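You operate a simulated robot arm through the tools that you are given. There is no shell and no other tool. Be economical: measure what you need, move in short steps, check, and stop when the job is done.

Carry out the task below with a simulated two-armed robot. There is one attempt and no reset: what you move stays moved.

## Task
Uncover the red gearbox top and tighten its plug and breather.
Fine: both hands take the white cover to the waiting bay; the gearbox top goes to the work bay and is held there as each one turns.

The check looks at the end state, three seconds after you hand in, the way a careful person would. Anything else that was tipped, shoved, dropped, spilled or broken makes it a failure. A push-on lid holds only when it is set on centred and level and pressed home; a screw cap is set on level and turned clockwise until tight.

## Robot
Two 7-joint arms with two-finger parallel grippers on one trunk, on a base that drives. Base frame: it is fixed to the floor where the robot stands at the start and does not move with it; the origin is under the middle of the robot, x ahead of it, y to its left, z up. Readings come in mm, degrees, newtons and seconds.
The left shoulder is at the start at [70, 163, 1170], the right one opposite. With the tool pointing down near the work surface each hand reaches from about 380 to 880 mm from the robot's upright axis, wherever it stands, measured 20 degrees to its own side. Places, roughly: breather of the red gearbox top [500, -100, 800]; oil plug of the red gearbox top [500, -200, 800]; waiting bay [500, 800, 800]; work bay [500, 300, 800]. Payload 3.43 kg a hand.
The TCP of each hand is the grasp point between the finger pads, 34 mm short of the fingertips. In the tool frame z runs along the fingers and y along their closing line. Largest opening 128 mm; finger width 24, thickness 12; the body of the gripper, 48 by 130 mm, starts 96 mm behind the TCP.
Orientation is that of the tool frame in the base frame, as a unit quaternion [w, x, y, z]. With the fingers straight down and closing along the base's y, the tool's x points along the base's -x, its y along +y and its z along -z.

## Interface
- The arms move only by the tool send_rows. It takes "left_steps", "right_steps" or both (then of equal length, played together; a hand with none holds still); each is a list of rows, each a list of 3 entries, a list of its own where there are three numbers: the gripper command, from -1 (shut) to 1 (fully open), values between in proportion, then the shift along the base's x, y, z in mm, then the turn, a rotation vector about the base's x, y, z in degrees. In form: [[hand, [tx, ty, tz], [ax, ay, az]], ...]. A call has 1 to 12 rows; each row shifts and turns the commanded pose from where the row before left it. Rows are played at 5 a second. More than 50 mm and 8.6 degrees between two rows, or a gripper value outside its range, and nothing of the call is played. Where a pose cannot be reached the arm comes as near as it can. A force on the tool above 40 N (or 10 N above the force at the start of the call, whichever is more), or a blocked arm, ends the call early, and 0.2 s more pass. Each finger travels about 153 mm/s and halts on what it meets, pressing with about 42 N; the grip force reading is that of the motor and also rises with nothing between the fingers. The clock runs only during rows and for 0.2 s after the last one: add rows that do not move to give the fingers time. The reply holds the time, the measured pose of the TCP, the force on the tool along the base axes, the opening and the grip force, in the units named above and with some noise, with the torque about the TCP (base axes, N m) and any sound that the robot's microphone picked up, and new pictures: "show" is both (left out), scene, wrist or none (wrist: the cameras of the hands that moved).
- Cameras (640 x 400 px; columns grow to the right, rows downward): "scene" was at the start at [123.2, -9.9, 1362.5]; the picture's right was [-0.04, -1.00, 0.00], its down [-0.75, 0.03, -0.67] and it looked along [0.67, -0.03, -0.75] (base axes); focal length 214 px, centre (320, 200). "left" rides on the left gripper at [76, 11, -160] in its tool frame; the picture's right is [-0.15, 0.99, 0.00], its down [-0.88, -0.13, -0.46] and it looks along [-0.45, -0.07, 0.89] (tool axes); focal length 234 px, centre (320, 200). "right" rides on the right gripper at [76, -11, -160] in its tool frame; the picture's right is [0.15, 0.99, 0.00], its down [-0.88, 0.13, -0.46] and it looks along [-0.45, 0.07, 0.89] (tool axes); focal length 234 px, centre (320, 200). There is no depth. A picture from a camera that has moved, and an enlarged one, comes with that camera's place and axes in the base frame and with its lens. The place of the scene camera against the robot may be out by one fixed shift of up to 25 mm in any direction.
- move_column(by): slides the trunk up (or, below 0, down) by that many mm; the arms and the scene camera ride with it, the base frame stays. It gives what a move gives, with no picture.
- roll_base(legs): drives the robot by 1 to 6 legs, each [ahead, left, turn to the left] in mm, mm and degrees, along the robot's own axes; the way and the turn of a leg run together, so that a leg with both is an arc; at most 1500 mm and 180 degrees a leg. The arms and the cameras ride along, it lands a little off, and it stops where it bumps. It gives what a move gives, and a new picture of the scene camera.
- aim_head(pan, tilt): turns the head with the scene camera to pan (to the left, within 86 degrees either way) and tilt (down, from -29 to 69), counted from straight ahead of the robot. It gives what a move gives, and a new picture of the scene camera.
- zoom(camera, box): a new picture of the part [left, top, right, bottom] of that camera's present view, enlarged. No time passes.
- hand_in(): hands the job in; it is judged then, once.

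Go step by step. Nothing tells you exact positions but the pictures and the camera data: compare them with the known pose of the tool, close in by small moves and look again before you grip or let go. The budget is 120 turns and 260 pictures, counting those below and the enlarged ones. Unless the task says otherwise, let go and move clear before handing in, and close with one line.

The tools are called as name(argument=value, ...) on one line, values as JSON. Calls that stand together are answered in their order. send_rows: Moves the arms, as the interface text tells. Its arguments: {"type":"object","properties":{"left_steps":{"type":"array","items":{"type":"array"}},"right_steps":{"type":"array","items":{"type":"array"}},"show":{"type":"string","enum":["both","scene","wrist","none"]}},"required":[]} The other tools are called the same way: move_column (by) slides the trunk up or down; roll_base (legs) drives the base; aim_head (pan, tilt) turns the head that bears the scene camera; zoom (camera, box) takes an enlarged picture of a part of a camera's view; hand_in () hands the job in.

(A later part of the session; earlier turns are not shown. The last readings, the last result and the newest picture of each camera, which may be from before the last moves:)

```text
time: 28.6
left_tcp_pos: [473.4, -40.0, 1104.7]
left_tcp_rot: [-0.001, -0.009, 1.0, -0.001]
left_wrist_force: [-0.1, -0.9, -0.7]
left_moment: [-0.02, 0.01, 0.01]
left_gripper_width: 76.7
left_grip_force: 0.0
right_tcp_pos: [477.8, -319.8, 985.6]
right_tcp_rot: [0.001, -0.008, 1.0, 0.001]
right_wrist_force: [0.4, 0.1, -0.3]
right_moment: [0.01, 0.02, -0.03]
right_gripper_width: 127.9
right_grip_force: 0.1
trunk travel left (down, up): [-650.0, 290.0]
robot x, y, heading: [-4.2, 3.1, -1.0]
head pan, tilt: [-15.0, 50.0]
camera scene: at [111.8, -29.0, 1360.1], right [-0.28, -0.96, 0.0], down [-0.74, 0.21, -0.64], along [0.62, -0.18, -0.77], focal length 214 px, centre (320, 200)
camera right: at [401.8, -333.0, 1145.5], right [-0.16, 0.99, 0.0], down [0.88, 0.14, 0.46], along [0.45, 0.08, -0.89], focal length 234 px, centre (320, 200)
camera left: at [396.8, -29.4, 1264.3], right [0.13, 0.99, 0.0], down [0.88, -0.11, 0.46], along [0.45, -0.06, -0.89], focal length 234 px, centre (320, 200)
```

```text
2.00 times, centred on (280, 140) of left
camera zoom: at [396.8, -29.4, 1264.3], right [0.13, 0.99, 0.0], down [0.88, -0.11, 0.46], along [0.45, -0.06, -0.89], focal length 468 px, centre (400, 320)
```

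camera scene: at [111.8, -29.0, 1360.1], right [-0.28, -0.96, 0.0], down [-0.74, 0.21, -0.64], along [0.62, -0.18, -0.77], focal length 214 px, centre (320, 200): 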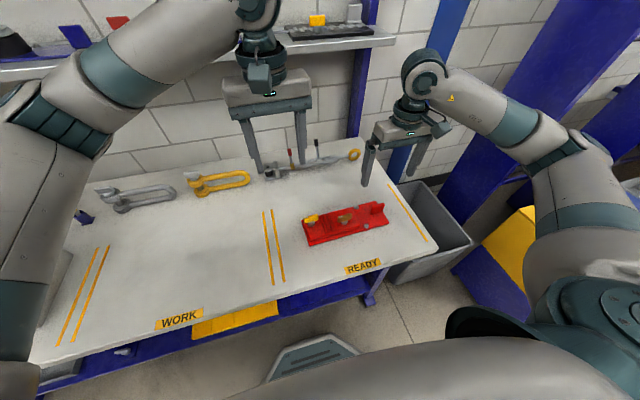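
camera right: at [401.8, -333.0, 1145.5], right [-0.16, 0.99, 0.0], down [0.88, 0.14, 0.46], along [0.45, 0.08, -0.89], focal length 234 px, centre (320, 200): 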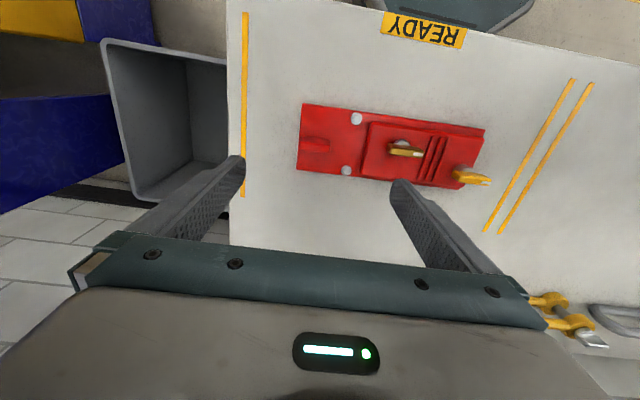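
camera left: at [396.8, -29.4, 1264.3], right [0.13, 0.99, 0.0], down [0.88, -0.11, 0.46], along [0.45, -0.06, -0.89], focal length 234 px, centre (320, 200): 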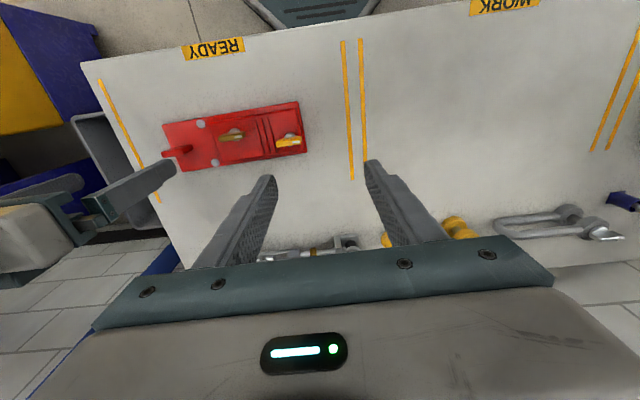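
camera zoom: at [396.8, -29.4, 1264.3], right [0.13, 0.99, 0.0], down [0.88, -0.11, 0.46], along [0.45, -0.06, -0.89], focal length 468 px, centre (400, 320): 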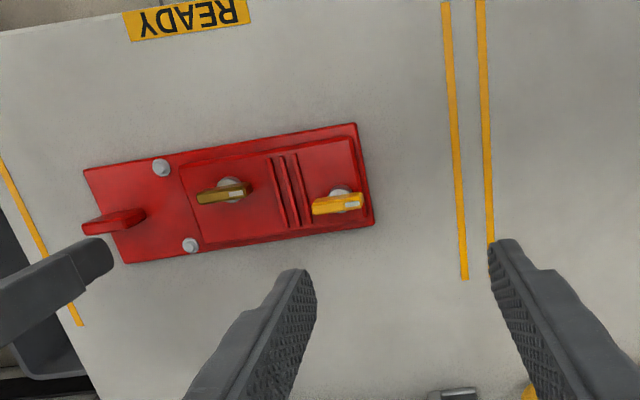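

Gearbox top spans about x 428–525, y −75…−341, lug at ≈(480,−321). The wings and lug are thin along x, so I turn both hands 90° (cameras outboard).

send_rows(left_steps=[[1, [0, -6, -6], [0, 0, -8.15]], [1, [0, -6, -7], [0, 0, -8.15]], [1, [0, -6, -7], [0, 0, -8.15]], [1, [0, -6, -7], [0, 0, -8.15]], [1, [0, -6, -7], [0, 0, -8.15]], [1, [0, -6, -7], [0, 0, -8.15]], [1, [0, -6, -7], [0, 0, -8.15]], [1, [0, -6, -7], [0, 0, -8.15]], [1, [0, -6, -7], [0, 0, -8.15]], [1, [0, -6, -7], [0, 0, -8.15]], [1, [0, -6, -7], [0, 0, -8.15]], [1, [0, 0, 0], [0, 0, 0]]], right_steps=[[1, [0, 0, 0], [0, 0, 8.23]], [1, [0, 0, 0], [0, 0, 8.23]], [1, [0, 0, 0], [0, 0, 8.23]], [1, [0, 0, 0], [0, 0, 8.23]], [1, [0, 0, 0], [0, 0, 8.23]], [1, [0, 0, 0], [0, 0, 8.23]], [1, [0, 0, 0], [0, 0, 8.23]], [1, [0, 0, 0], [0, 0, 8.23]], [1, [0, 0, 0], [0, 0, 8.23]], [1, [0, 0, 0], [0, 0, 8.23]], [1, [0, 0, 0], [0, 0, 8.23]], [1, [0, 0, 0], [0, 0, 0]]])

zoom(camera="right", box=[200, 0, 440, 240])

zoom(camera="left", box=[200, 0, 440, 240])

```text
time: 31.1
left_tcp_pos: [472.9, -96.2, 1025.8]
left_tcp_rot: [-0.01, 0.702, 0.712, 0.002]
left_wrist_force: [-5.7, 3.7, -2.9]
left_moment: [-0.24, -0.44, -0.25]
left_gripper_width: 128.0
left_grip_force: 0.3
right_tcp_pos: [435.5, -136.6, 949.0]
right_tcp_rot: [0.081, -0.68, 0.728, 0.014]
right_wrist_force: [5.7, -2.2, 2.4]
right_moment: [0.39, 0.77, -0.1]
right_gripper_width: 128.2
right_grip_force: 0.1
right hand out of reach, approached as far as the arm can: row 7, 8, 9, 10, 11
trunk travel left (down, up): [-650.0, 290.0]
robot x, y, heading: [-5.6, 1.4, -1.0]
head pan, tilt: [-15.0, 50.0]
stopped in row 12 (left hand): the force on the tool passed its limit (the readings are from after the stop); the commanded pose is now the measured one
camera scene: at [112.7, -22.0, 1360.1], right [-0.27, -0.96, 0.0], down [-0.74, 0.21, -0.64], along [0.62, -0.18, -0.77], focal length 214 px, centre (320, 200)
camera right: at [426.8, -234.6, 1098.1], right [-0.99, -0.07, -0.11], down [-0.12, 0.82, 0.56], along [0.05, 0.57, -0.82], focal length 234 px, centre (320, 200)
camera left: at [483.5, -21.2, 1186.8], right [0.99, -0.13, -0.01], down [-0.11, -0.89, 0.44], along [-0.07, -0.44, -0.9], focal length 234 px, centre (320, 200)
```

scene: 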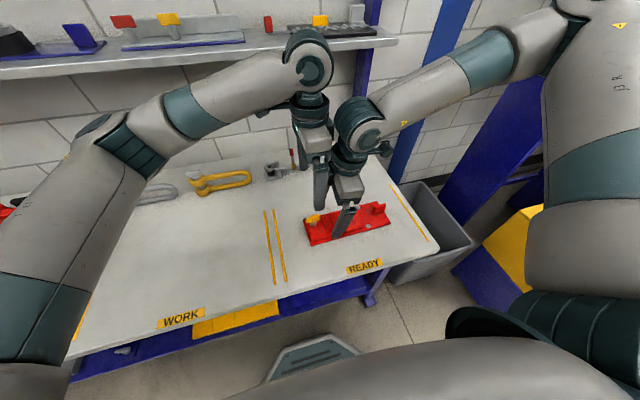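
right: 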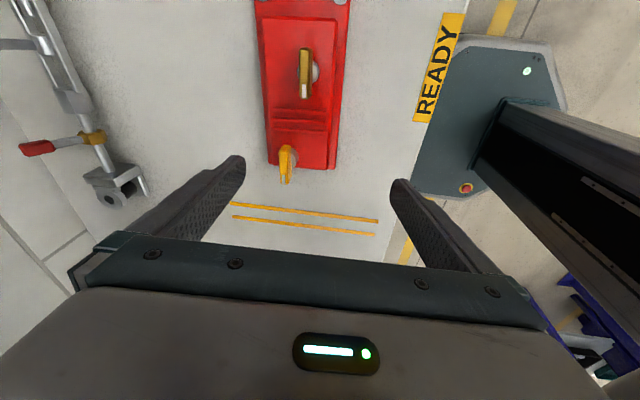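
left: 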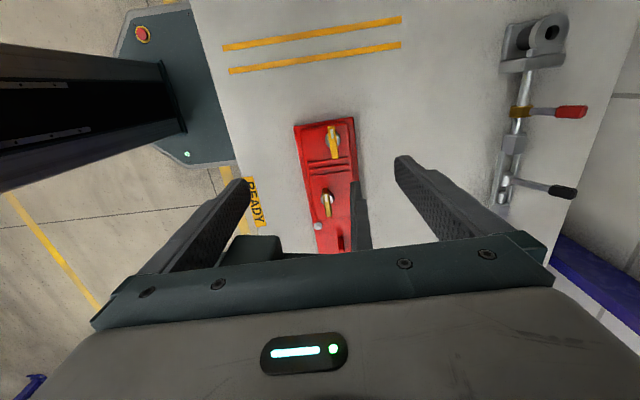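

```text
1.67 times, centred on (320, 120) of right
camera zoom: at [426.8, -234.6, 1098.1], right [-0.99, -0.07, -0.11], down [-0.12, 0.82, 0.56], along [0.05, 0.57, -0.82], focal length 390 px, centre (320, 333)
```

zoom: 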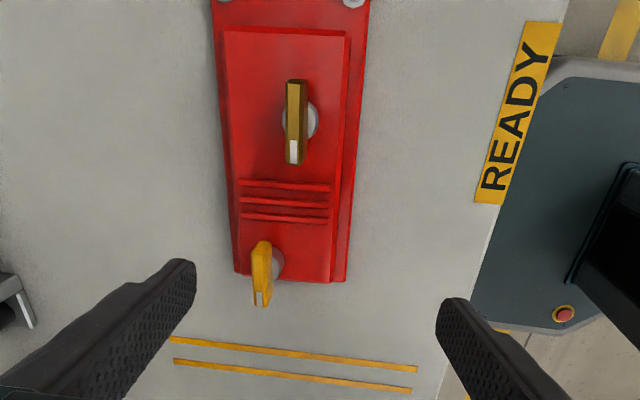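

```text
1.67 times, centred on (320, 120) of left
camera zoom: at [483.5, -21.2, 1186.8], right [0.99, -0.13, -0.01], down [-0.11, -0.89, 0.44], along [-0.07, -0.44, -0.9], focal length 390 px, centre (320, 333)
```

zoom: 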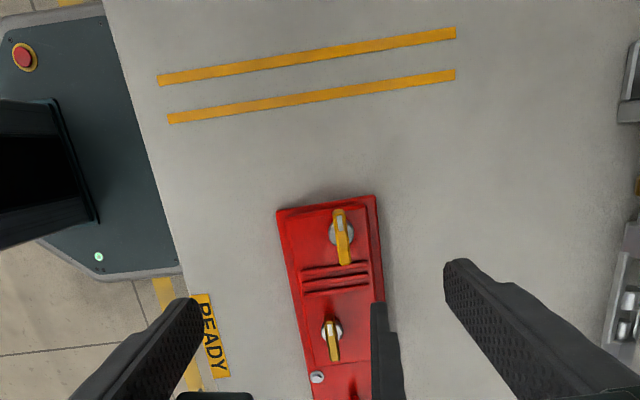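

The right hand could not reach +90° there and drifted into the left hand (light touch, nothing moved on the table). I back both away and turn the right hand the other way.

send_rows(left_steps=[[1, [0, 20, 0], [0, 0, 0]], [1, [0, 20, 0], [0, 0, 0]], [1, [0, 20, 0], [0, 0, 0]], [1, [0, 20, 0], [0, 0, 0]], [1, [0, 0, 0], [0, 0, 0]], [1, [0, 0, 0], [0, 0, 0]]], right_steps=[[1, [0, -20, 2], [0, 0, 0]], [1, [5, -30, 5], [0, 0, -8]], [1, [5, -30, 5], [0, 0, -8]], [1, [5, -35, 5], [0, 0, -8]], [1, [5, -35, 5], [0, 0, -8]], [1, [5, -35, 5], [0, 0, -8]]], show="scene")

```text
time: 32.5
left_tcp_pos: [470.8, -20.7, 1027.2]
left_tcp_rot: [-0.01, 0.702, 0.712, 0.004]
left_wrist_force: [-0.1, -0.6, 0.1]
left_moment: [0.02, 0.02, -0.01]
left_gripper_width: 127.7
left_grip_force: 0.0
right_tcp_pos: [460.2, -309.2, 977.4]
right_tcp_rot: [0.083, -0.389, 0.917, -0.014]
right_wrist_force: [-0.5, 0.0, -0.5]
right_moment: [-0.03, 0.0, 0.0]
right_gripper_width: 127.9
right_grip_force: 0.1
right hand out of reach, approached as far as the arm can: row 1
trunk travel left (down, up): [-650.0, 290.0]
robot x, y, heading: [-7.1, -0.1, -0.8]
head pan, tilt: [-15.0, 50.0]
camera scene: at [111.5, -28.6, 1360.1], right [-0.27, -0.96, 0.0], down [-0.74, 0.21, -0.64], along [0.62, -0.18, -0.77], focal length 214 px, centre (320, 200)
```

scene: 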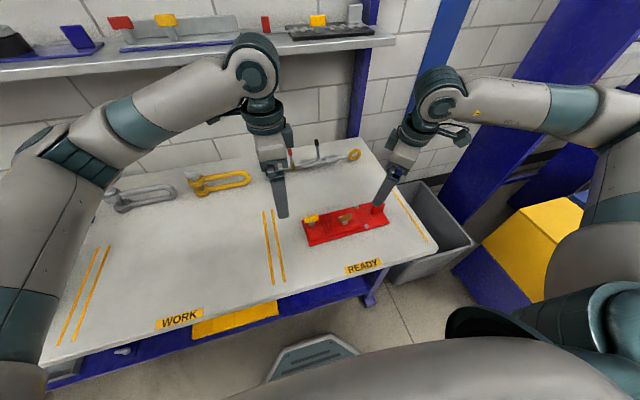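

Now I level the right hand and turn it towards −90°, watching the reach.

send_rows(right_steps=[[1, [5, -5, 10], [-1.1, 4.7, 0]], [1, [5, -5, 10], [-1.1, 4.7, 0]], [1, [0, 0, 0], [0, 0, -8.4]], [1, [0, 0, 0], [0, 0, -8.4]], [1, [0, 0, 0], [0, 0, -8.4]], [1, [0, 0, 0], [0, 0, -8.4]], [1, [0, 0, 0], [0, 0, -8.4]], [1, [0, 0, 0], [0, 0, -8.4]], [1, [0, 0, 0], [0, 0, -8.4]], [1, [0, 0, 0], [0, 0, -8.4]], [1, [0, 0, 0], [0, 0, -8.4]], [1, [0, 0, 0], [0, 0, -8.4]]], show="none")

send_rows(right_steps=[[1, [0, 0, 0], [0, 0, -8.4]], [1, [0, 0, 0], [0, 0, -8.4]], [1, [0, 0, 0], [0, 0, -8.4]], [1, [0, 0, 0], [0, 0, -8.4]], [1, [0, 0, 0], [0, 0, -8.4]], [1, [0, 0, 0], [0, 0, -8.4]], [1, [0, 0, 0], [0, 0, 0]]])

```text
time: 35.1
left_tcp_pos: [470.5, -21.2, 1025.9]
left_tcp_rot: [-0.01, 0.702, 0.712, 0.005]
left_wrist_force: [0.2, -0.2, -0.2]
left_moment: [0.0, 0.02, 0.01]
left_gripper_width: 127.9
left_grip_force: 0.0
right_tcp_pos: [468.5, -316.5, 994.5]
right_tcp_rot: [0.001, 0.326, 0.945, 0.002]
right_wrist_force: [0.0, 0.0, -0.8]
right_moment: [0.0, -0.03, 0.01]
right_gripper_width: 128.2
right_grip_force: 0.0
trunk travel left (down, up): [-650.0, 290.0]
robot x, y, heading: [-7.8, -0.4, -0.9]
head pan, tilt: [-15.0, 50.0]
```

```text
time: 36.7
left_tcp_pos: [471.7, -20.8, 1026.5]
left_tcp_rot: [-0.01, 0.702, 0.712, 0.004]
left_wrist_force: [0.1, 0.8, 0.3]
left_moment: [0.03, -0.02, -0.01]
left_gripper_width: 127.9
left_grip_force: 0.0
right_tcp_pos: [470.1, -316.1, 993.4]
right_tcp_rot: [0.002, 0.697, 0.717, 0.002]
right_wrist_force: [0.7, 0.4, -0.7]
right_moment: [0.0, 0.05, -0.04]
right_gripper_width: 127.9
right_grip_force: 0.1
trunk travel left (down, up): [-650.0, 290.0]
robot x, y, heading: [-5.0, 1.7, -1.1]
head pan, tilt: [-15.0, 50.0]
camera scene: at [112.1, -27.9, 1360.1], right [-0.27, -0.96, 0.0], down [-0.74, 0.21, -0.64], along [0.62, -0.18, -0.77], focal length 214 px, centre (320, 200)
camera right: at [456.0, -241.9, 1154.0], right [0.98, 0.17, 0.0], down [0.15, -0.88, 0.46], along [0.08, -0.45, -0.89], focal length 234 px, centre (320, 200)
```

scene: 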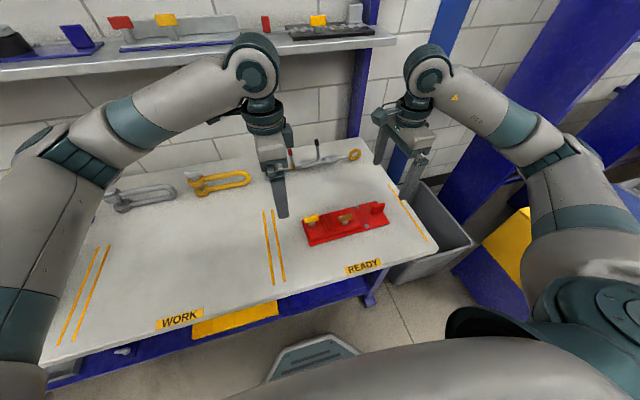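
right: 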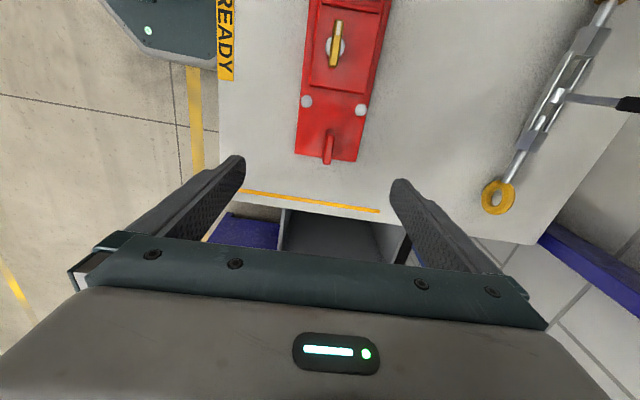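

Right hand is now at −90° and reaches freely. I measure the lug from here.

zoom(camera="right", box=[260, 60, 420, 220])

```text
2.50 times, centred on (340, 140) of right
camera zoom: at [456.0, -241.9, 1154.0], right [0.98, 0.17, 0.0], down [0.15, -0.88, 0.46], along [0.08, -0.45, -0.89], focal length 585 px, centre (270, 350)
```

zoom: 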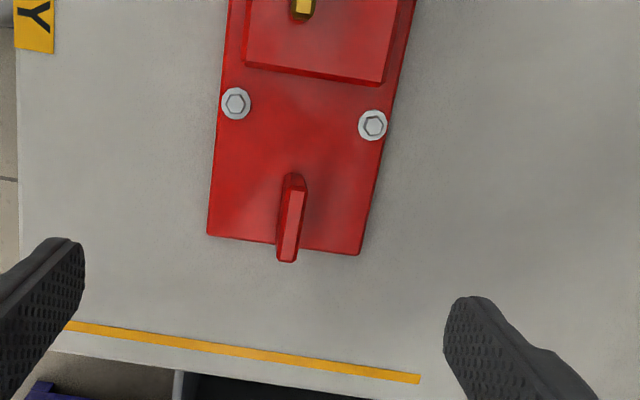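

Lug is at about x 483, y −305…−342. I tilt the right hand 30° outboard (leaving room for the left hand later), half-close, and come down over the lug.

send_rows(right_steps=[[-0.2, [3, -2, 0], [7.5, 0, 0]], [-0.2, [3, -2, 0], [7.5, 0, 0]], [-0.2, [3, -2, 0], [7.5, 0, 0]], [-0.2, [4, -2, 0], [7.5, 0, 0]], [-0.2, [0, 0, -40], [0, 0, 0]], [-0.2, [0, 0, -40], [0, 0, 0]], [-0.2, [0, 0, -35], [0, 0, 0]], [-0.2, [0, 0, 0], [0, 0, 0]]])

zoom(camera="right", box=[200, 60, 440, 240])

zoom(camera="scene", box=[280, 150, 440, 260])

```text
time: 38.5
left_tcp_pos: [471.9, -19.8, 1027.1]
left_tcp_rot: [-0.011, 0.702, 0.712, 0.005]
left_wrist_force: [-0.1, 0.3, 0.1]
left_moment: [0.01, 0.02, 0.02]
left_gripper_width: 128.1
left_grip_force: 0.0
right_tcp_pos: [480.0, -323.3, 880.7]
right_tcp_rot: [-0.18, 0.672, 0.693, 0.187]
right_wrist_force: [0.6, -0.6, 0.8]
right_moment: [0.0, -0.01, 0.02]
right_gripper_width: 51.2
right_grip_force: 0.1
trunk travel left (down, up): [-650.0, 290.0]
robot x, y, heading: [-9.7, 2.0, -1.1]
head pan, tilt: [-15.0, 50.0]
camera scene: at [112.1, -27.6, 1360.1], right [-0.27, -0.96, 0.0], down [-0.74, 0.21, -0.64], along [0.62, -0.18, -0.77], focal length 214 px, centre (320, 200)
camera right: at [466.8, -339.1, 1057.4], right [0.98, 0.15, 0.09], down [0.16, -0.99, -0.04], along [0.08, 0.06, -0.99], focal length 234 px, centre (320, 200)
```

scene: 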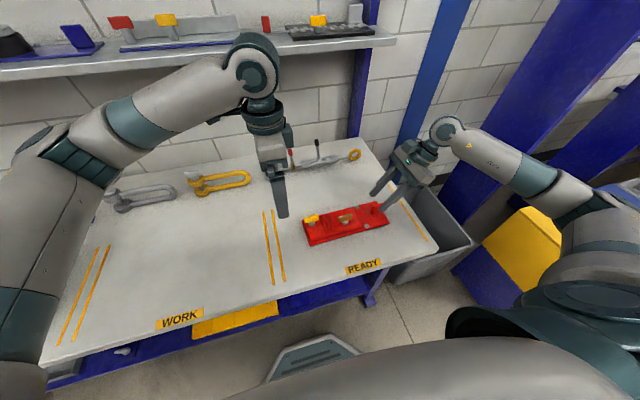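
right: 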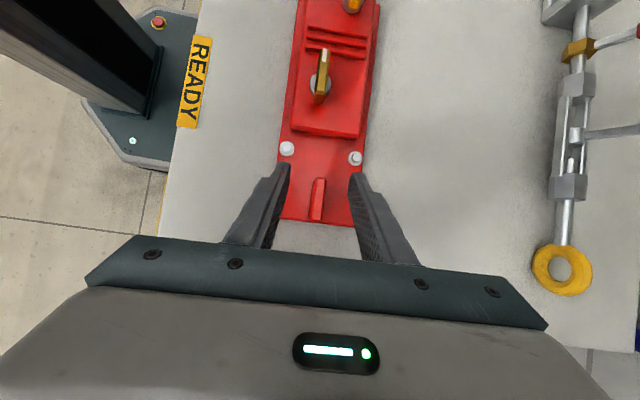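

```text
2.22 times, centred on (320, 150) of right
camera zoom: at [466.8, -339.1, 1057.4], right [0.98, 0.15, 0.09], down [0.16, -0.99, -0.04], along [0.08, 0.06, -0.99], focal length 520 px, centre (320, 311)
```

zoom: 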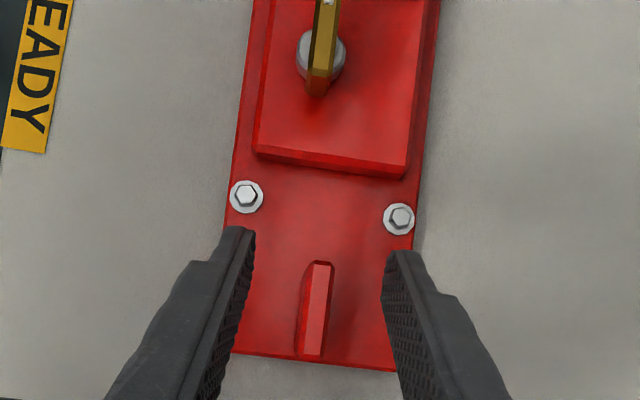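

```text
3.64 times, centred on (360, 205) of scene
camera zoom: at [112.1, -27.6, 1360.1], right [-0.27, -0.96, 0.0], down [-0.74, 0.21, -0.64], along [0.62, -0.18, -0.77], focal length 780 px, centre (174, 182)
```

zoom: 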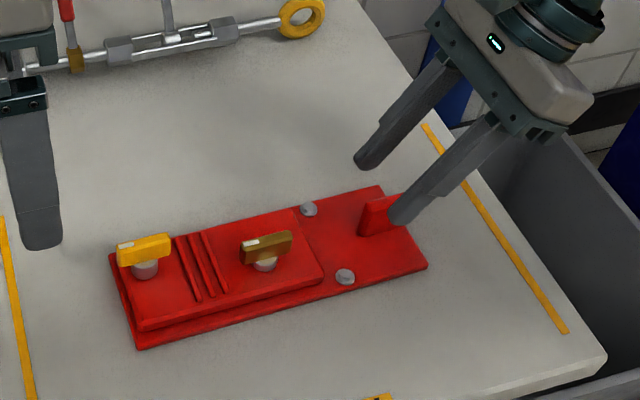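

Lug is at x≈483, y −304…−343, about 11 mm thick. I shift slightly and go down around it.

send_rows(right_steps=[[-0.2, [3, -7, 0], [0, 0, 0]], [-0.2, [0, 0, -25], [0, 0, 0]], [-0.2, [0, 0, -14], [0, 0, 0]], [-0.2, [0, 0, -4], [0, 0, 0]], [-0.2, [0, 0, 0], [0, 0, 0]]])

zoom(camera="scene", box=[320, 160, 440, 260])

zoom(camera="right", box=[200, 60, 440, 240])

```text
time: 39.7
left_tcp_pos: [472.0, -20.0, 1027.5]
left_tcp_rot: [-0.01, 0.702, 0.712, 0.005]
left_wrist_force: [-0.3, 0.3, -0.1]
left_moment: [-0.01, -0.02, -0.01]
left_gripper_width: 127.8
left_grip_force: 0.1
right_tcp_pos: [484.6, -331.3, 838.5]
right_tcp_rot: [-0.179, 0.673, 0.693, 0.187]
right_wrist_force: [0.1, 0.5, 0.5]
right_moment: [-0.01, -0.01, 0.01]
right_gripper_width: 51.0
right_grip_force: 0.1
trunk travel left (down, up): [-650.0, 290.0]
robot x, y, heading: [-9.1, -0.6, -1.2]
head pan, tilt: [-15.0, 50.0]
camera scene: at [112.1, -28.0, 1360.1], right [-0.27, -0.96, 0.0], down [-0.74, 0.21, -0.64], along [0.62, -0.18, -0.77], focal length 214 px, centre (320, 200)
camera right: at [471.7, -347.0, 1014.2], right [0.98, 0.15, 0.09], down [0.16, -0.99, -0.04], along [0.08, 0.06, -0.99], focal length 234 px, centre (320, 200)
```

scene: 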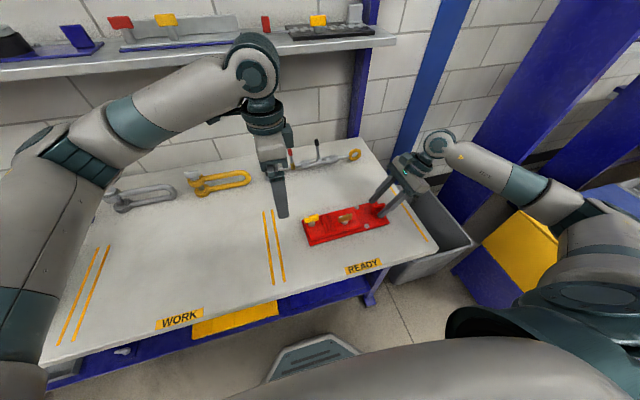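
right: 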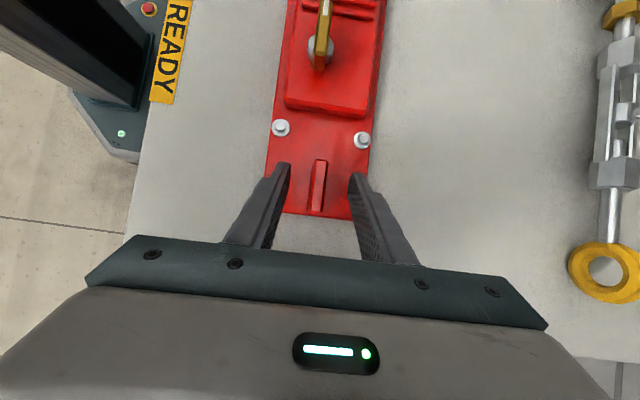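

```text
4.00 times, centred on (380, 210) of scene
camera zoom: at [112.1, -28.0, 1360.1], right [-0.27, -0.96, 0.0], down [-0.74, 0.21, -0.64], along [0.62, -0.18, -0.77], focal length 858 px, centre (80, 160)
```

zoom: 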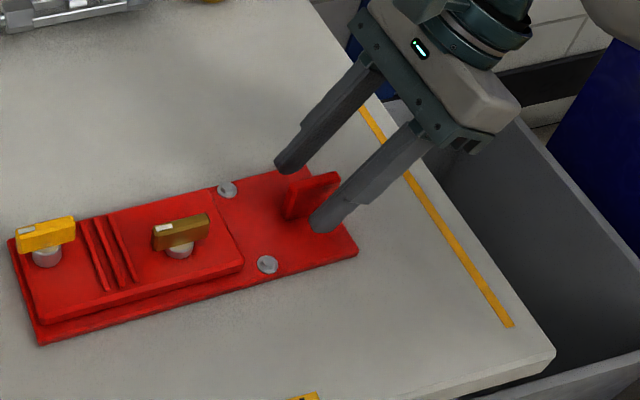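

```text
2.22 times, centred on (320, 150) of right
camera zoom: at [471.7, -347.0, 1014.2], right [0.98, 0.15, 0.09], down [0.16, -0.99, -0.04], along [0.08, 0.06, -0.99], focal length 520 px, centre (320, 311)
```

zoom: 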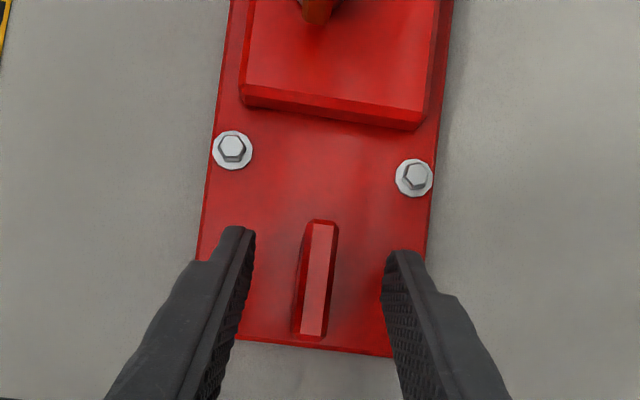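

Alignment is good. I lower 4 mm more and close on the lug; meanwhile the left hand stays put.

send_rows(right_steps=[[-0.2, [0, 0, -4], [0, 0, 0]], [-0.5, [0, 0, 0], [0, 0, 0]], [-1, [0, 0, 0], [0, 0, 0]], [-1, [0, 0, 0], [0, 0, 0]], [-1, [0, 0, 0], [0, 0, 0]]], show="wrist")

zoom(camera="left", box=[200, 80, 440, 240])

```text
time: 40.9
left_tcp_pos: [470.8, -20.2, 1027.1]
left_tcp_rot: [-0.011, 0.702, 0.712, 0.005]
left_wrist_force: [-1.2, 0.7, 0.9]
left_moment: [0.0, 0.01, 0.01]
left_gripper_width: 127.6
left_grip_force: 0.1
right_tcp_pos: [484.0, -331.1, 834.6]
right_tcp_rot: [-0.179, 0.673, 0.693, 0.187]
right_wrist_force: [-1.1, -2.4, 6.0]
right_moment: [0.35, 0.67, 0.58]
right_gripper_width: 11.7
right_grip_force: 42.0
trunk travel left (down, up): [-650.0, 290.0]
robot x, y, heading: [-8.2, 2.4, -1.4]
head pan, tilt: [-15.0, 50.0]
camera right: at [471.2, -346.9, 1010.8], right [0.98, 0.15, 0.09], down [0.16, -0.99, -0.04], along [0.08, 0.06, -0.99], focal length 234 px, centre (320, 200)
```

right: 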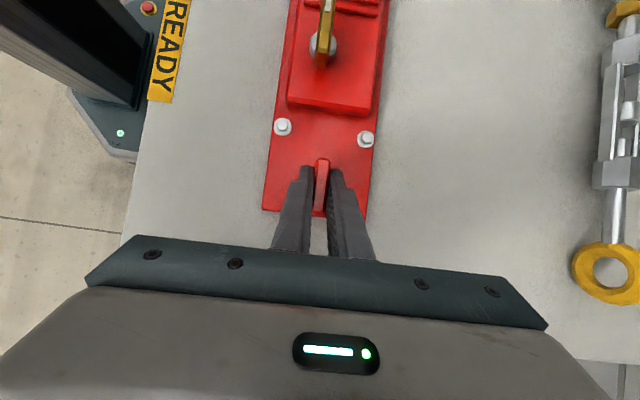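

```text
2.50 times, centred on (320, 160) of left
camera zoom: at [482.3, 52.9, 1187.9], right [0.99, -0.13, -0.01], down [-0.11, -0.89, 0.44], along [-0.07, -0.43, -0.9], focal length 585 px, centre (320, 300)
```

zoom: 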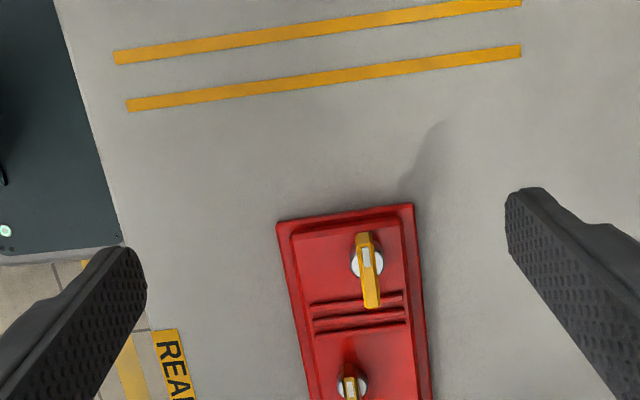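

Lug held. Now the left hand goes over the left end of the plate to grip it across its width (x 429–526).

send_rows(left_steps=[[1, [3, -40, 0], [0, 0, 0.8]], [1, [4, -40, 0], [0, 0, 0]], [1, [0, 0, -45], [0, 0, 0]], [1, [0, 0, -45], [0, 0, 0]], [1, [0, 0, -45], [0, 0, 0]], [1, [0, 0, -40], [0, 0, 0]], [1, [0, 0, 0], [0, 0, 0]]], right_steps=[[-1, [0, 0, 0], [0, 0, 0]], [-1, [0, 0, 0], [0, 0, 0]], [-1, [0, 0, 0], [0, 0, 0]], [-1, [0, 0, 0], [0, 0, 0]], [-1, [0, 0, 0], [0, 0, 0]], [-1, [0, 0, 0], [0, 0, 0]], [-1, [0, 0, 0], [0, 0, 0]]])

zoom(camera="left", box=[200, 80, 440, 240])

zoom(camera="scene", box=[260, 150, 440, 260])

```text
time: 42.5
left_tcp_pos: [478.4, -101.4, 851.3]
left_tcp_rot: [-0.01, 0.697, 0.717, 0.004]
left_wrist_force: [-0.6, 0.3, 0.3]
left_moment: [0.02, 0.0, -0.03]
left_gripper_width: 127.9
left_grip_force: 0.1
right_tcp_pos: [485.8, -331.3, 834.6]
right_tcp_rot: [-0.179, 0.673, 0.693, 0.187]
right_wrist_force: [2.3, 0.5, 7.6]
right_moment: [-0.17, 0.5, -0.02]
right_gripper_width: 11.7
right_grip_force: 41.8
trunk travel left (down, up): [-650.0, 290.0]
robot x, y, heading: [-3.9, 1.7, -0.9]
head pan, tilt: [-15.0, 50.0]
camera scene: at [111.7, -27.4, 1360.1], right [-0.27, -0.96, 0.0], down [-0.74, 0.21, -0.64], along [0.62, -0.18, -0.77], focal length 214 px, centre (320, 200)
camera right: at [471.6, -346.5, 1010.7], right [0.98, 0.15, 0.09], down [0.16, -0.99, -0.04], along [0.08, 0.06, -0.99], focal length 234 px, centre (320, 200)
camera left: at [489.2, -27.7, 1012.4], right [0.99, -0.12, -0.01], down [-0.1, -0.89, 0.44], along [-0.06, -0.43, -0.9], focal length 234 px, centre (320, 200)
```

scene: 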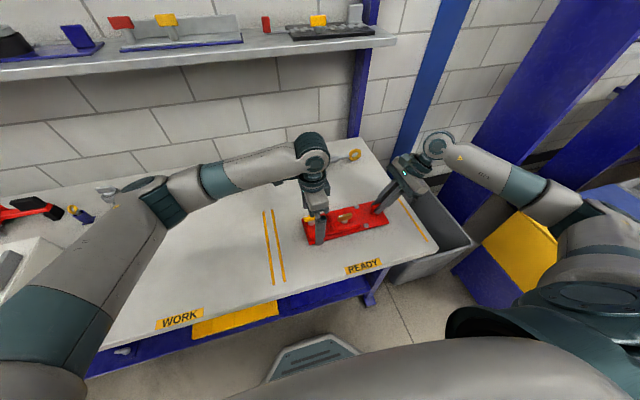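
right: 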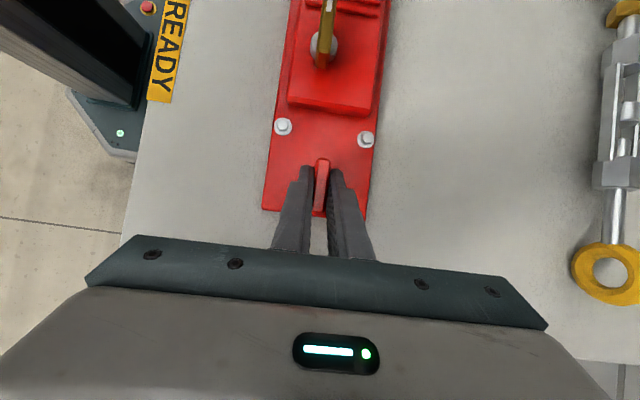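
left: 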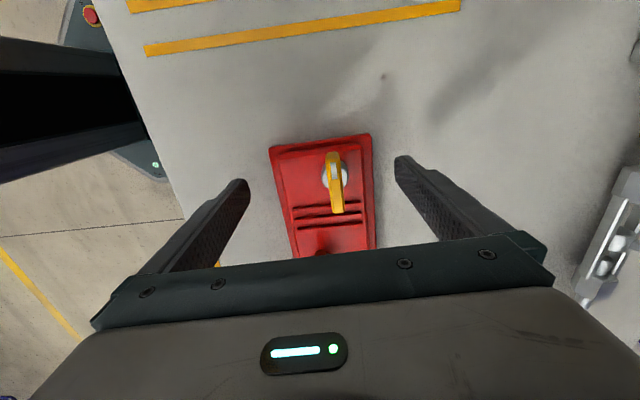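

```text
2.50 times, centred on (320, 160) of left
camera zoom: at [489.2, -27.7, 1012.4], right [0.99, -0.12, -0.01], down [-0.1, -0.89, 0.44], along [-0.06, -0.43, -0.9], focal length 585 px, centre (320, 300)
```

zoom: 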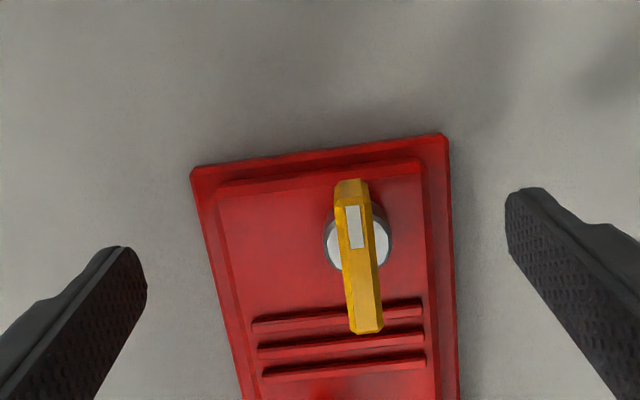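

```text
3.56 times, centred on (350, 205) of scene
camera zoom: at [111.7, -27.4, 1360.1], right [-0.27, -0.96, 0.0], down [-0.74, 0.21, -0.64], along [0.62, -0.18, -0.77], focal length 763 px, centre (213, 182)
```

zoom: 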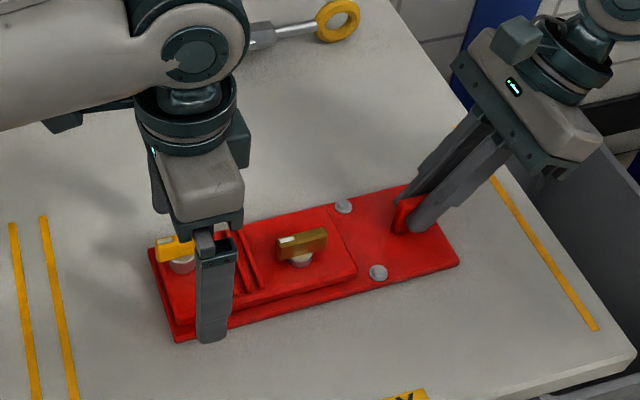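

Fingers straddle the plate symmetrically. I lower to just above the table and close.

send_rows(left_steps=[[1, [0, 0, -20], [0, 0, 0]], [1, [0, 0, -9], [0, 0, 0]], [1, [0, 0, -4], [0, 0, 0]], [0.8, [0, 0, 0], [0, 0, 0]], [0.6, [0, 0, 0], [0, 0, 0]], [0.4, [0, 0, 0], [0, 0, 0]], [0.2, [0, 0, 0], [0, 0, 0]], [0.2, [0, 0, 0], [0, 0, 0]]], right_steps=[[-1, [0, 0, 0], [0, 0, 0]], [-1, [0, 0, 0], [0, 0, 0]], [-1, [0, 0, 0], [0, 0, 0]], [-1, [0, 0, 0], [0, 0, 0]], [-1, [0, 0, 0], [0, 0, 0]], [-1, [0, 0, 0], [0, 0, 0]], [-1, [0, 0, 0], [0, 0, 0]], [-1, [0, 0, 0], [0, 0, 0]]], show="scene")

zoom(camera="scene", box=[260, 150, 440, 260])

```text
time: 44.3
left_tcp_pos: [479.3, -99.6, 819.6]
left_tcp_rot: [-0.01, 0.696, 0.718, 0.003]
left_wrist_force: [4.1, 1.6, 0.8]
left_moment: [0.07, -0.2, 0.52]
left_gripper_width: 99.9
left_grip_force: 41.9
right_tcp_pos: [485.0, -332.2, 835.3]
right_tcp_rot: [-0.18, 0.672, 0.693, 0.186]
right_wrist_force: [-2.7, 0.8, 12.0]
right_moment: [0.21, 0.75, 0.43]
right_gripper_width: 11.6
right_grip_force: 42.1
trunk travel left (down, up): [-650.0, 290.0]
robot x, y, heading: [-7.4, -1.8, -1.2]
head pan, tilt: [-15.0, 50.0]
camera scene: at [111.7, -27.3, 1360.1], right [-0.27, -0.96, 0.0], down [-0.74, 0.21, -0.64], along [0.62, -0.18, -0.77], focal length 214 px, centre (320, 200)
```

scene: 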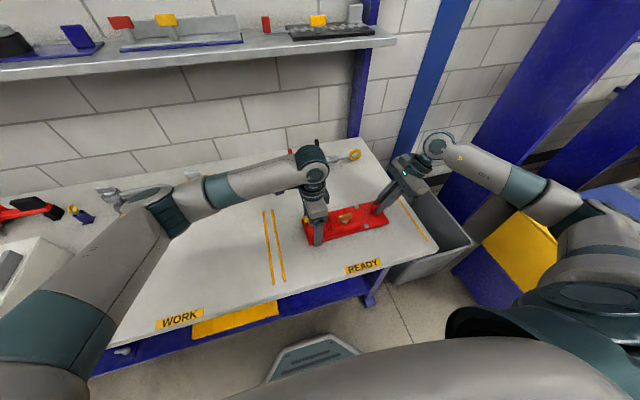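

```text
3.56 times, centred on (350, 205) of scene
camera zoom: at [111.7, -27.3, 1360.1], right [-0.27, -0.96, 0.0], down [-0.74, 0.21, -0.64], along [0.62, -0.18, -0.77], focal length 763 px, centre (213, 182)
```

zoom: 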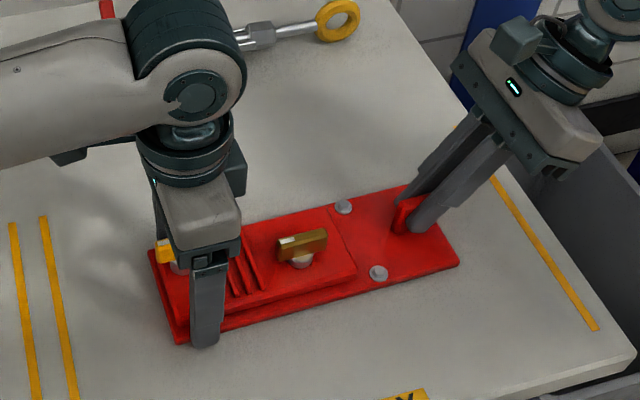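

Plate gripped at 100 mm width. I lift both together.

send_rows(left_steps=[[0, [0, 0, 4], [0, 0, 0]], [0, [0, 0, 8], [0, 0, 0]], [0, [0, 0, 15], [0, 0, 0]], [0, [0, 0, 15], [0, 0, 0]], [0, [0, 0, 0], [0, 0, 0]]], right_steps=[[-1, [0, 0, 4], [0, 0, 0]], [-1, [0, 0, 8], [0, 0, 0]], [-1, [0, 0, 15], [0, 0, 0]], [-1, [0, 0, 15], [0, 0, 0]], [-1, [0, 0, 0], [0, 0, 0]]], show="scene")

zoom(camera="scene", box=[260, 140, 440, 260])

```text
time: 45.5
left_tcp_pos: [479.7, -99.5, 861.4]
left_tcp_rot: [-0.012, 0.696, 0.717, 0.005]
left_wrist_force: [9.0, 14.8, -11.8]
left_moment: [1.15, -0.64, 1.29]
left_gripper_width: 99.6
left_grip_force: 41.8
right_tcp_pos: [486.0, -331.4, 875.5]
right_tcp_rot: [-0.179, 0.673, 0.693, 0.185]
right_wrist_force: [-9.8, -14.4, 7.2]
right_moment: [0.8, 0.84, 0.84]
right_gripper_width: 11.7
right_grip_force: 41.3
trunk travel left (down, up): [-650.0, 290.0]
robot x, y, heading: [-7.9, 2.1, -0.9]
head pan, tilt: [-15.0, 50.0]
camera scene: at [112.8, -28.3, 1360.0], right [-0.27, -0.96, 0.0], down [-0.74, 0.21, -0.64], along [0.62, -0.18, -0.77], focal length 214 px, centre (320, 200)
```

scene: 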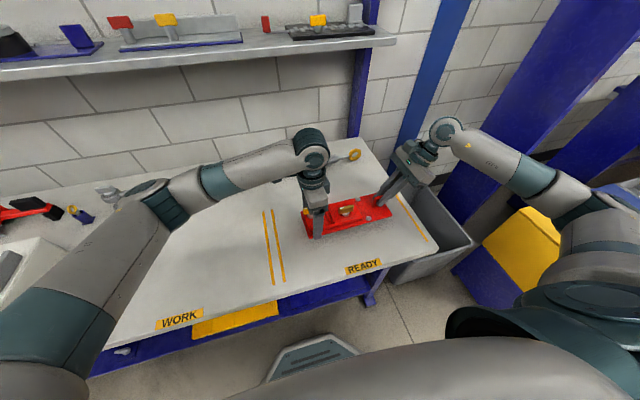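

```text
3.33 times, centred on (350, 200) of scene
camera zoom: at [112.8, -28.3, 1360.0], right [-0.27, -0.96, 0.0], down [-0.74, 0.21, -0.64], along [0.62, -0.18, -0.77], focal length 715 px, centre (220, 200)
```

zoom: 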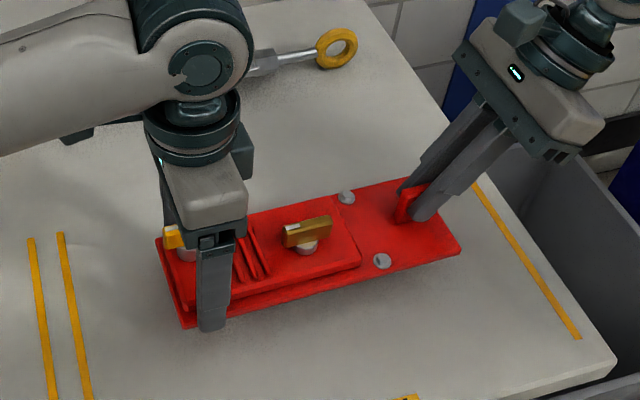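

It lifts level and is light. I raise a little more and drive left to the work bay.

send_rows(left_steps=[[0, [0, 0, 15], [0, 0, 0]], [0, [0, 0, 15], [0, 0, 0]], [0, [0, 0, 0], [0, 0, 0]]], right_steps=[[-1, [0, 0, 15], [0, 0, 0]], [-1, [0, 0, 15], [0, 0, 0]], [-1, [0, 0, 0], [0, 0, 0]]], show="none")

roll_base(legs=[[0, 483, 0]])

zoom(camera="scene", box=[200, 120, 480, 300])

```text
time: 46.3
left_tcp_pos: [480.1, -99.8, 891.5]
left_tcp_rot: [-0.012, 0.697, 0.717, 0.005]
left_wrist_force: [10.4, 21.5, -7.9]
left_moment: [0.66, -0.75, 1.45]
left_gripper_width: 99.7
left_grip_force: 41.9
right_tcp_pos: [487.6, -330.8, 904.4]
right_tcp_rot: [-0.179, 0.674, 0.693, 0.186]
right_wrist_force: [-10.1, -21.7, 2.2]
right_moment: [0.13, 0.93, 1.15]
right_gripper_width: 11.5
right_grip_force: 41.9
trunk travel left (down, up): [-650.0, 290.0]
robot x, y, heading: [-6.1, 1.6, -1.3]
head pan, tilt: [-15.0, 50.0]
```

```text
time: 49.1
left_tcp_pos: [486.0, 380.0, 891.0]
left_tcp_rot: [-0.011, 0.694, 0.719, 0.005]
left_wrist_force: [6.1, 24.4, 0.0]
left_moment: [0.28, -0.69, 0.43]
left_gripper_width: 99.4
left_grip_force: 41.9
right_tcp_pos: [495.0, 149.1, 904.7]
right_tcp_rot: [-0.18, 0.671, 0.695, 0.184]
right_wrist_force: [-5.1, -24.0, -3.8]
right_moment: [-1.1, 0.73, 1.11]
right_gripper_width: 11.8
right_grip_force: 42.0
trunk travel left (down, up): [-650.0, 290.0]
robot x, y, heading: [-0.5, 478.7, -0.7]
head pan, tilt: [-15.0, 50.0]
camera scene: at [119.6, 450.0, 1360.0], right [-0.27, -0.96, 0.0], down [-0.74, 0.21, -0.64], along [0.62, -0.17, -0.77], focal length 214 px, centre (320, 200)
```

scene: 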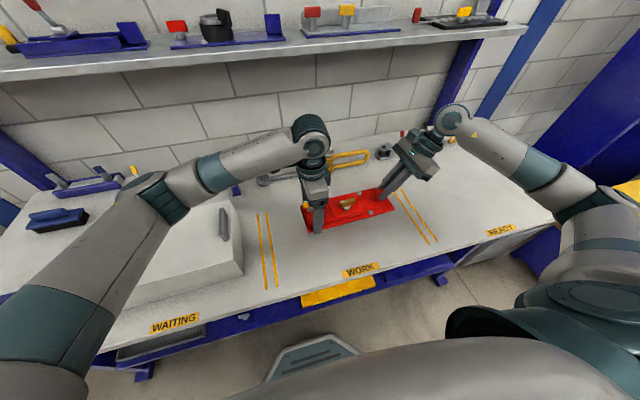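

```text
2.22 times, centred on (340, 210) of scene
camera zoom: at [119.6, 450.0, 1360.0], right [-0.27, -0.96, 0.0], down [-0.74, 0.21, -0.64], along [0.62, -0.17, -0.77], focal length 477 px, centre (276, 178)
```

zoom: 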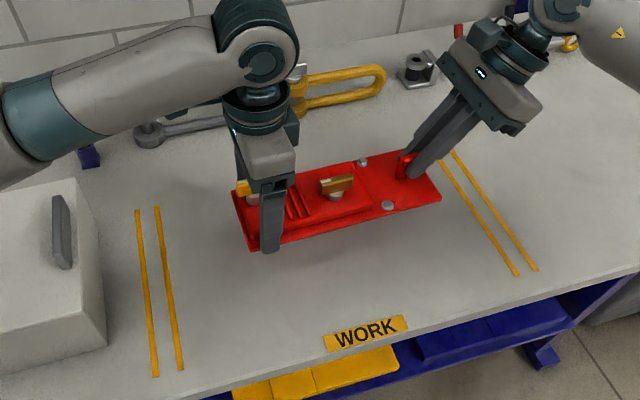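

It hangs over the work bay (centre y≈272, clear of both line pairs). I lower it.

send_rows(left_steps=[[0, [0, 0, -20], [0, 0, 0]], [0, [0, 0, -20], [0, 0, 0]], [0, [0, 0, -15], [0, 0, 0]], [0, [0, 0, -8], [0, 0, 0]], [0, [0, 0, -4], [0, 0, 0]], [0, [0, 0, -3], [0, 0, 0]], [0, [0, 0, -2], [0, 0, 0]], [0, [0, 0, 0], [0, 0, 0]]], right_steps=[[-1, [0, 0, -20], [0, 0, 0]], [-1, [0, 0, -20], [0, 0, 0]], [-1, [0, 0, -15], [0, 0, 0]], [-1, [0, 0, -8], [0, 0, 0]], [-1, [0, 0, -4], [0, 0, 0]], [-1, [0, 0, -3], [0, 0, 0]], [-1, [0, 0, -2], [0, 0, 0]], [-1, [0, 0, 0], [0, 0, 0]]], show="scene")

zoom(camera="scene", box=[260, 140, 440, 260])

```text
time: 50.9
left_tcp_pos: [487.0, 379.0, 820.2]
left_tcp_rot: [-0.01, 0.695, 0.719, 0.005]
left_wrist_force: [1.5, -4.9, 5.0]
left_moment: [-1.36, 0.24, -0.37]
left_gripper_width: 99.5
left_grip_force: 42.0
right_tcp_pos: [493.5, 146.9, 834.2]
right_tcp_rot: [-0.178, 0.672, 0.695, 0.186]
right_wrist_force: [0.7, 0.2, 11.3]
right_moment: [-1.32, 0.62, 0.97]
right_gripper_width: 11.6
right_grip_force: 43.0
trunk travel left (down, up): [-650.0, 290.0]
robot x, y, heading: [1.5, 481.0, -0.4]
head pan, tilt: [-15.0, 50.0]
camera scene: at [118.1, 450.5, 1360.5], right [-0.27, -0.96, 0.0], down [-0.74, 0.21, -0.64], along [0.62, -0.17, -0.77], focal length 214 px, centre (320, 200)
```

scene: 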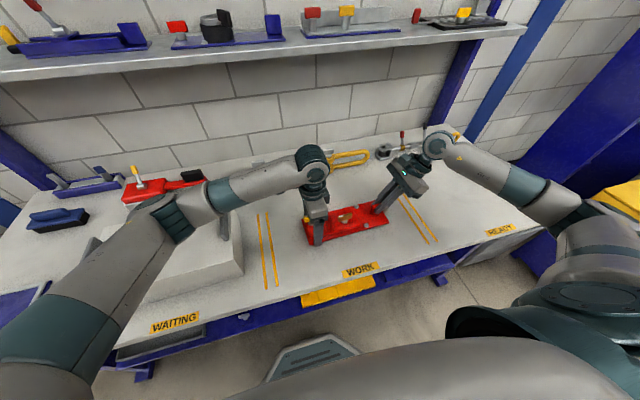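

```text
3.33 times, centred on (350, 200) of scene
camera zoom: at [118.1, 450.5, 1360.5], right [-0.27, -0.96, 0.0], down [-0.74, 0.21, -0.64], along [0.62, -0.17, -0.77], focal length 715 px, centre (220, 200)
```

zoom: 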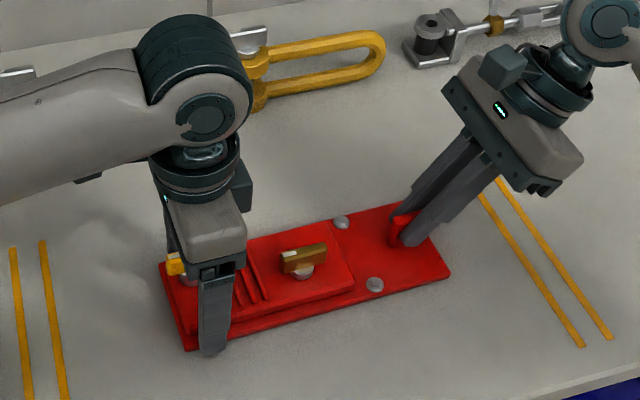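

The gearbox top is down in the work bay, lug still held. I release the left hand, raise it and look at the wings.

send_rows(left_steps=[[0.8, [0, 0, 0], [0, 0, 0]], [1, [0, 0, 0], [0, 0, 0]], [1, [0, 0, 0], [0, 0, 0]], [1, [0, 0, 30], [0, 0, 0]], [1, [0, 0, 40], [0, 0, 0]], [0.2, [0, 0, 20], [0, 0, 0]], [-0.2, [0, -30, 0], [0, 0, 0]], [-0.2, [0, 0, 0], [0, 0, 0]]], right_steps=[[-1, [0, 0, 0], [0, 0, 0]], [-1, [0, 0, 0], [0, 0, 0]], [-1, [0, 0, 0], [0, 0, 0]], [-1, [0, 0, 0], [0, 0, 0]], [-1, [0, 0, 0], [0, 0, 0]], [-1, [0, 0, 0], [0, 0, 0]], [-1, [0, 0, 0], [0, 0, 0]], [-1, [0, 0, 0], [0, 0, 0]]], show="both")

zoom(camera="left", box=[220, 60, 420, 220])

zoom(camera="scene", box=[280, 170, 400, 250])

```text
time: 52.7
left_tcp_pos: [485.7, 348.7, 909.1]
left_tcp_rot: [-0.01, 0.695, 0.719, 0.005]
left_wrist_force: [-0.7, 0.7, -0.3]
left_moment: [-0.02, -0.01, 0.0]
left_gripper_width: 51.1
left_grip_force: 0.0
right_tcp_pos: [493.5, 149.0, 833.1]
right_tcp_rot: [-0.18, 0.671, 0.695, 0.185]
right_wrist_force: [3.8, -0.5, 18.6]
right_moment: [0.83, 1.01, 0.12]
right_gripper_width: 11.9
right_grip_force: 41.7
trunk travel left (down, up): [-650.0, 290.0]
robot x, y, heading: [0.3, 478.9, -0.7]
head pan, tilt: [-15.0, 50.0]
camera scene: at [118.1, 450.9, 1360.2], right [-0.27, -0.96, 0.0], down [-0.74, 0.21, -0.64], along [0.62, -0.17, -0.77], focal length 214 px, centre (320, 200)
camera right: at [480.3, 134.4, 1009.9], right [0.98, 0.16, 0.09], down [0.16, -0.99, -0.04], along [0.08, 0.06, -1.0], focal length 234 px, centre (320, 200)
camera left: at [494.8, 423.0, 1070.5], right [0.99, -0.11, -0.01], down [-0.1, -0.89, 0.44], along [-0.06, -0.43, -0.9], focal length 234 px, centre (320, 200)
```

scene: 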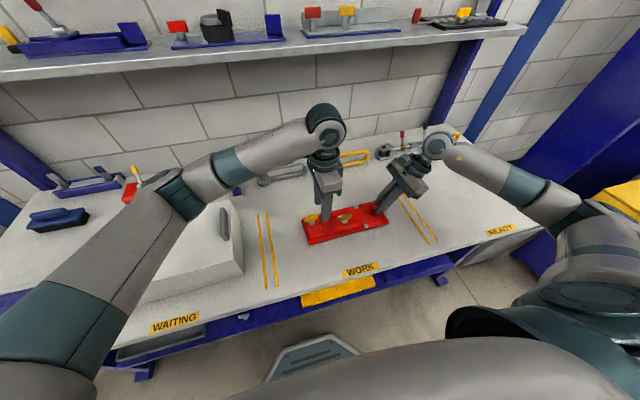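
right: 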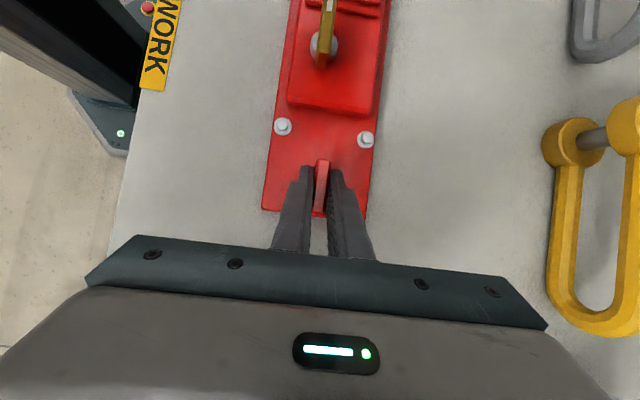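
left: 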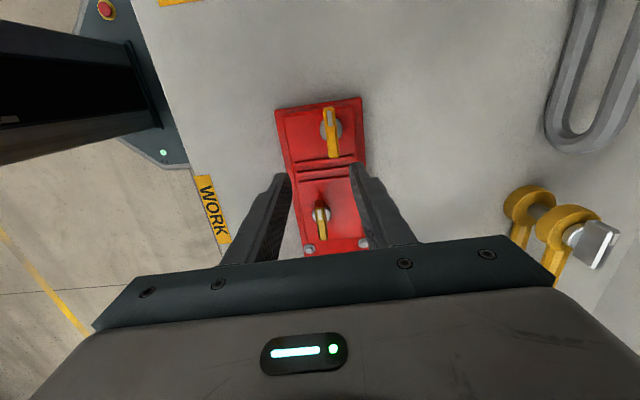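

```text
2.50 times, centred on (320, 140) of left
camera zoom: at [494.8, 423.0, 1070.5], right [0.99, -0.11, -0.01], down [-0.1, -0.89, 0.44], along [-0.06, -0.43, -0.9], focal length 585 px, centre (320, 350)
```

zoom: 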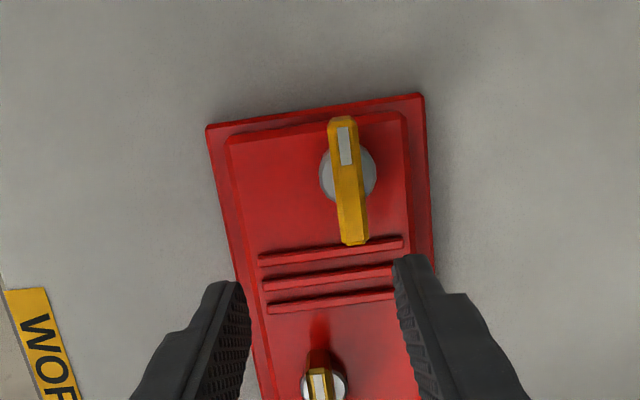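

```text
5.00 times, centred on (340, 210) of scene
camera zoom: at [118.1, 450.9, 1360.2], right [-0.27, -0.96, 0.0], down [-0.74, 0.21, -0.64], along [0.62, -0.17, -0.77], focal length 1072 px, centre (220, 150)
```

zoom: 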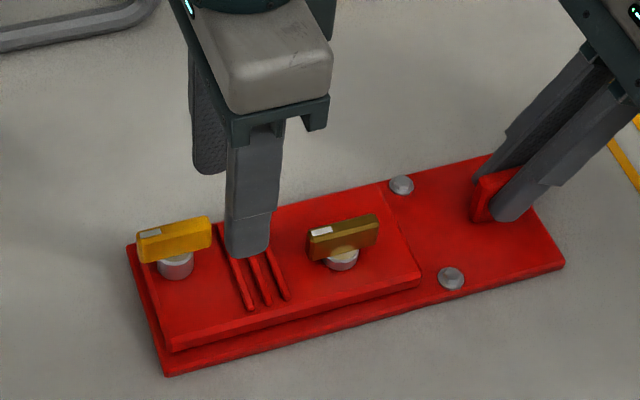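

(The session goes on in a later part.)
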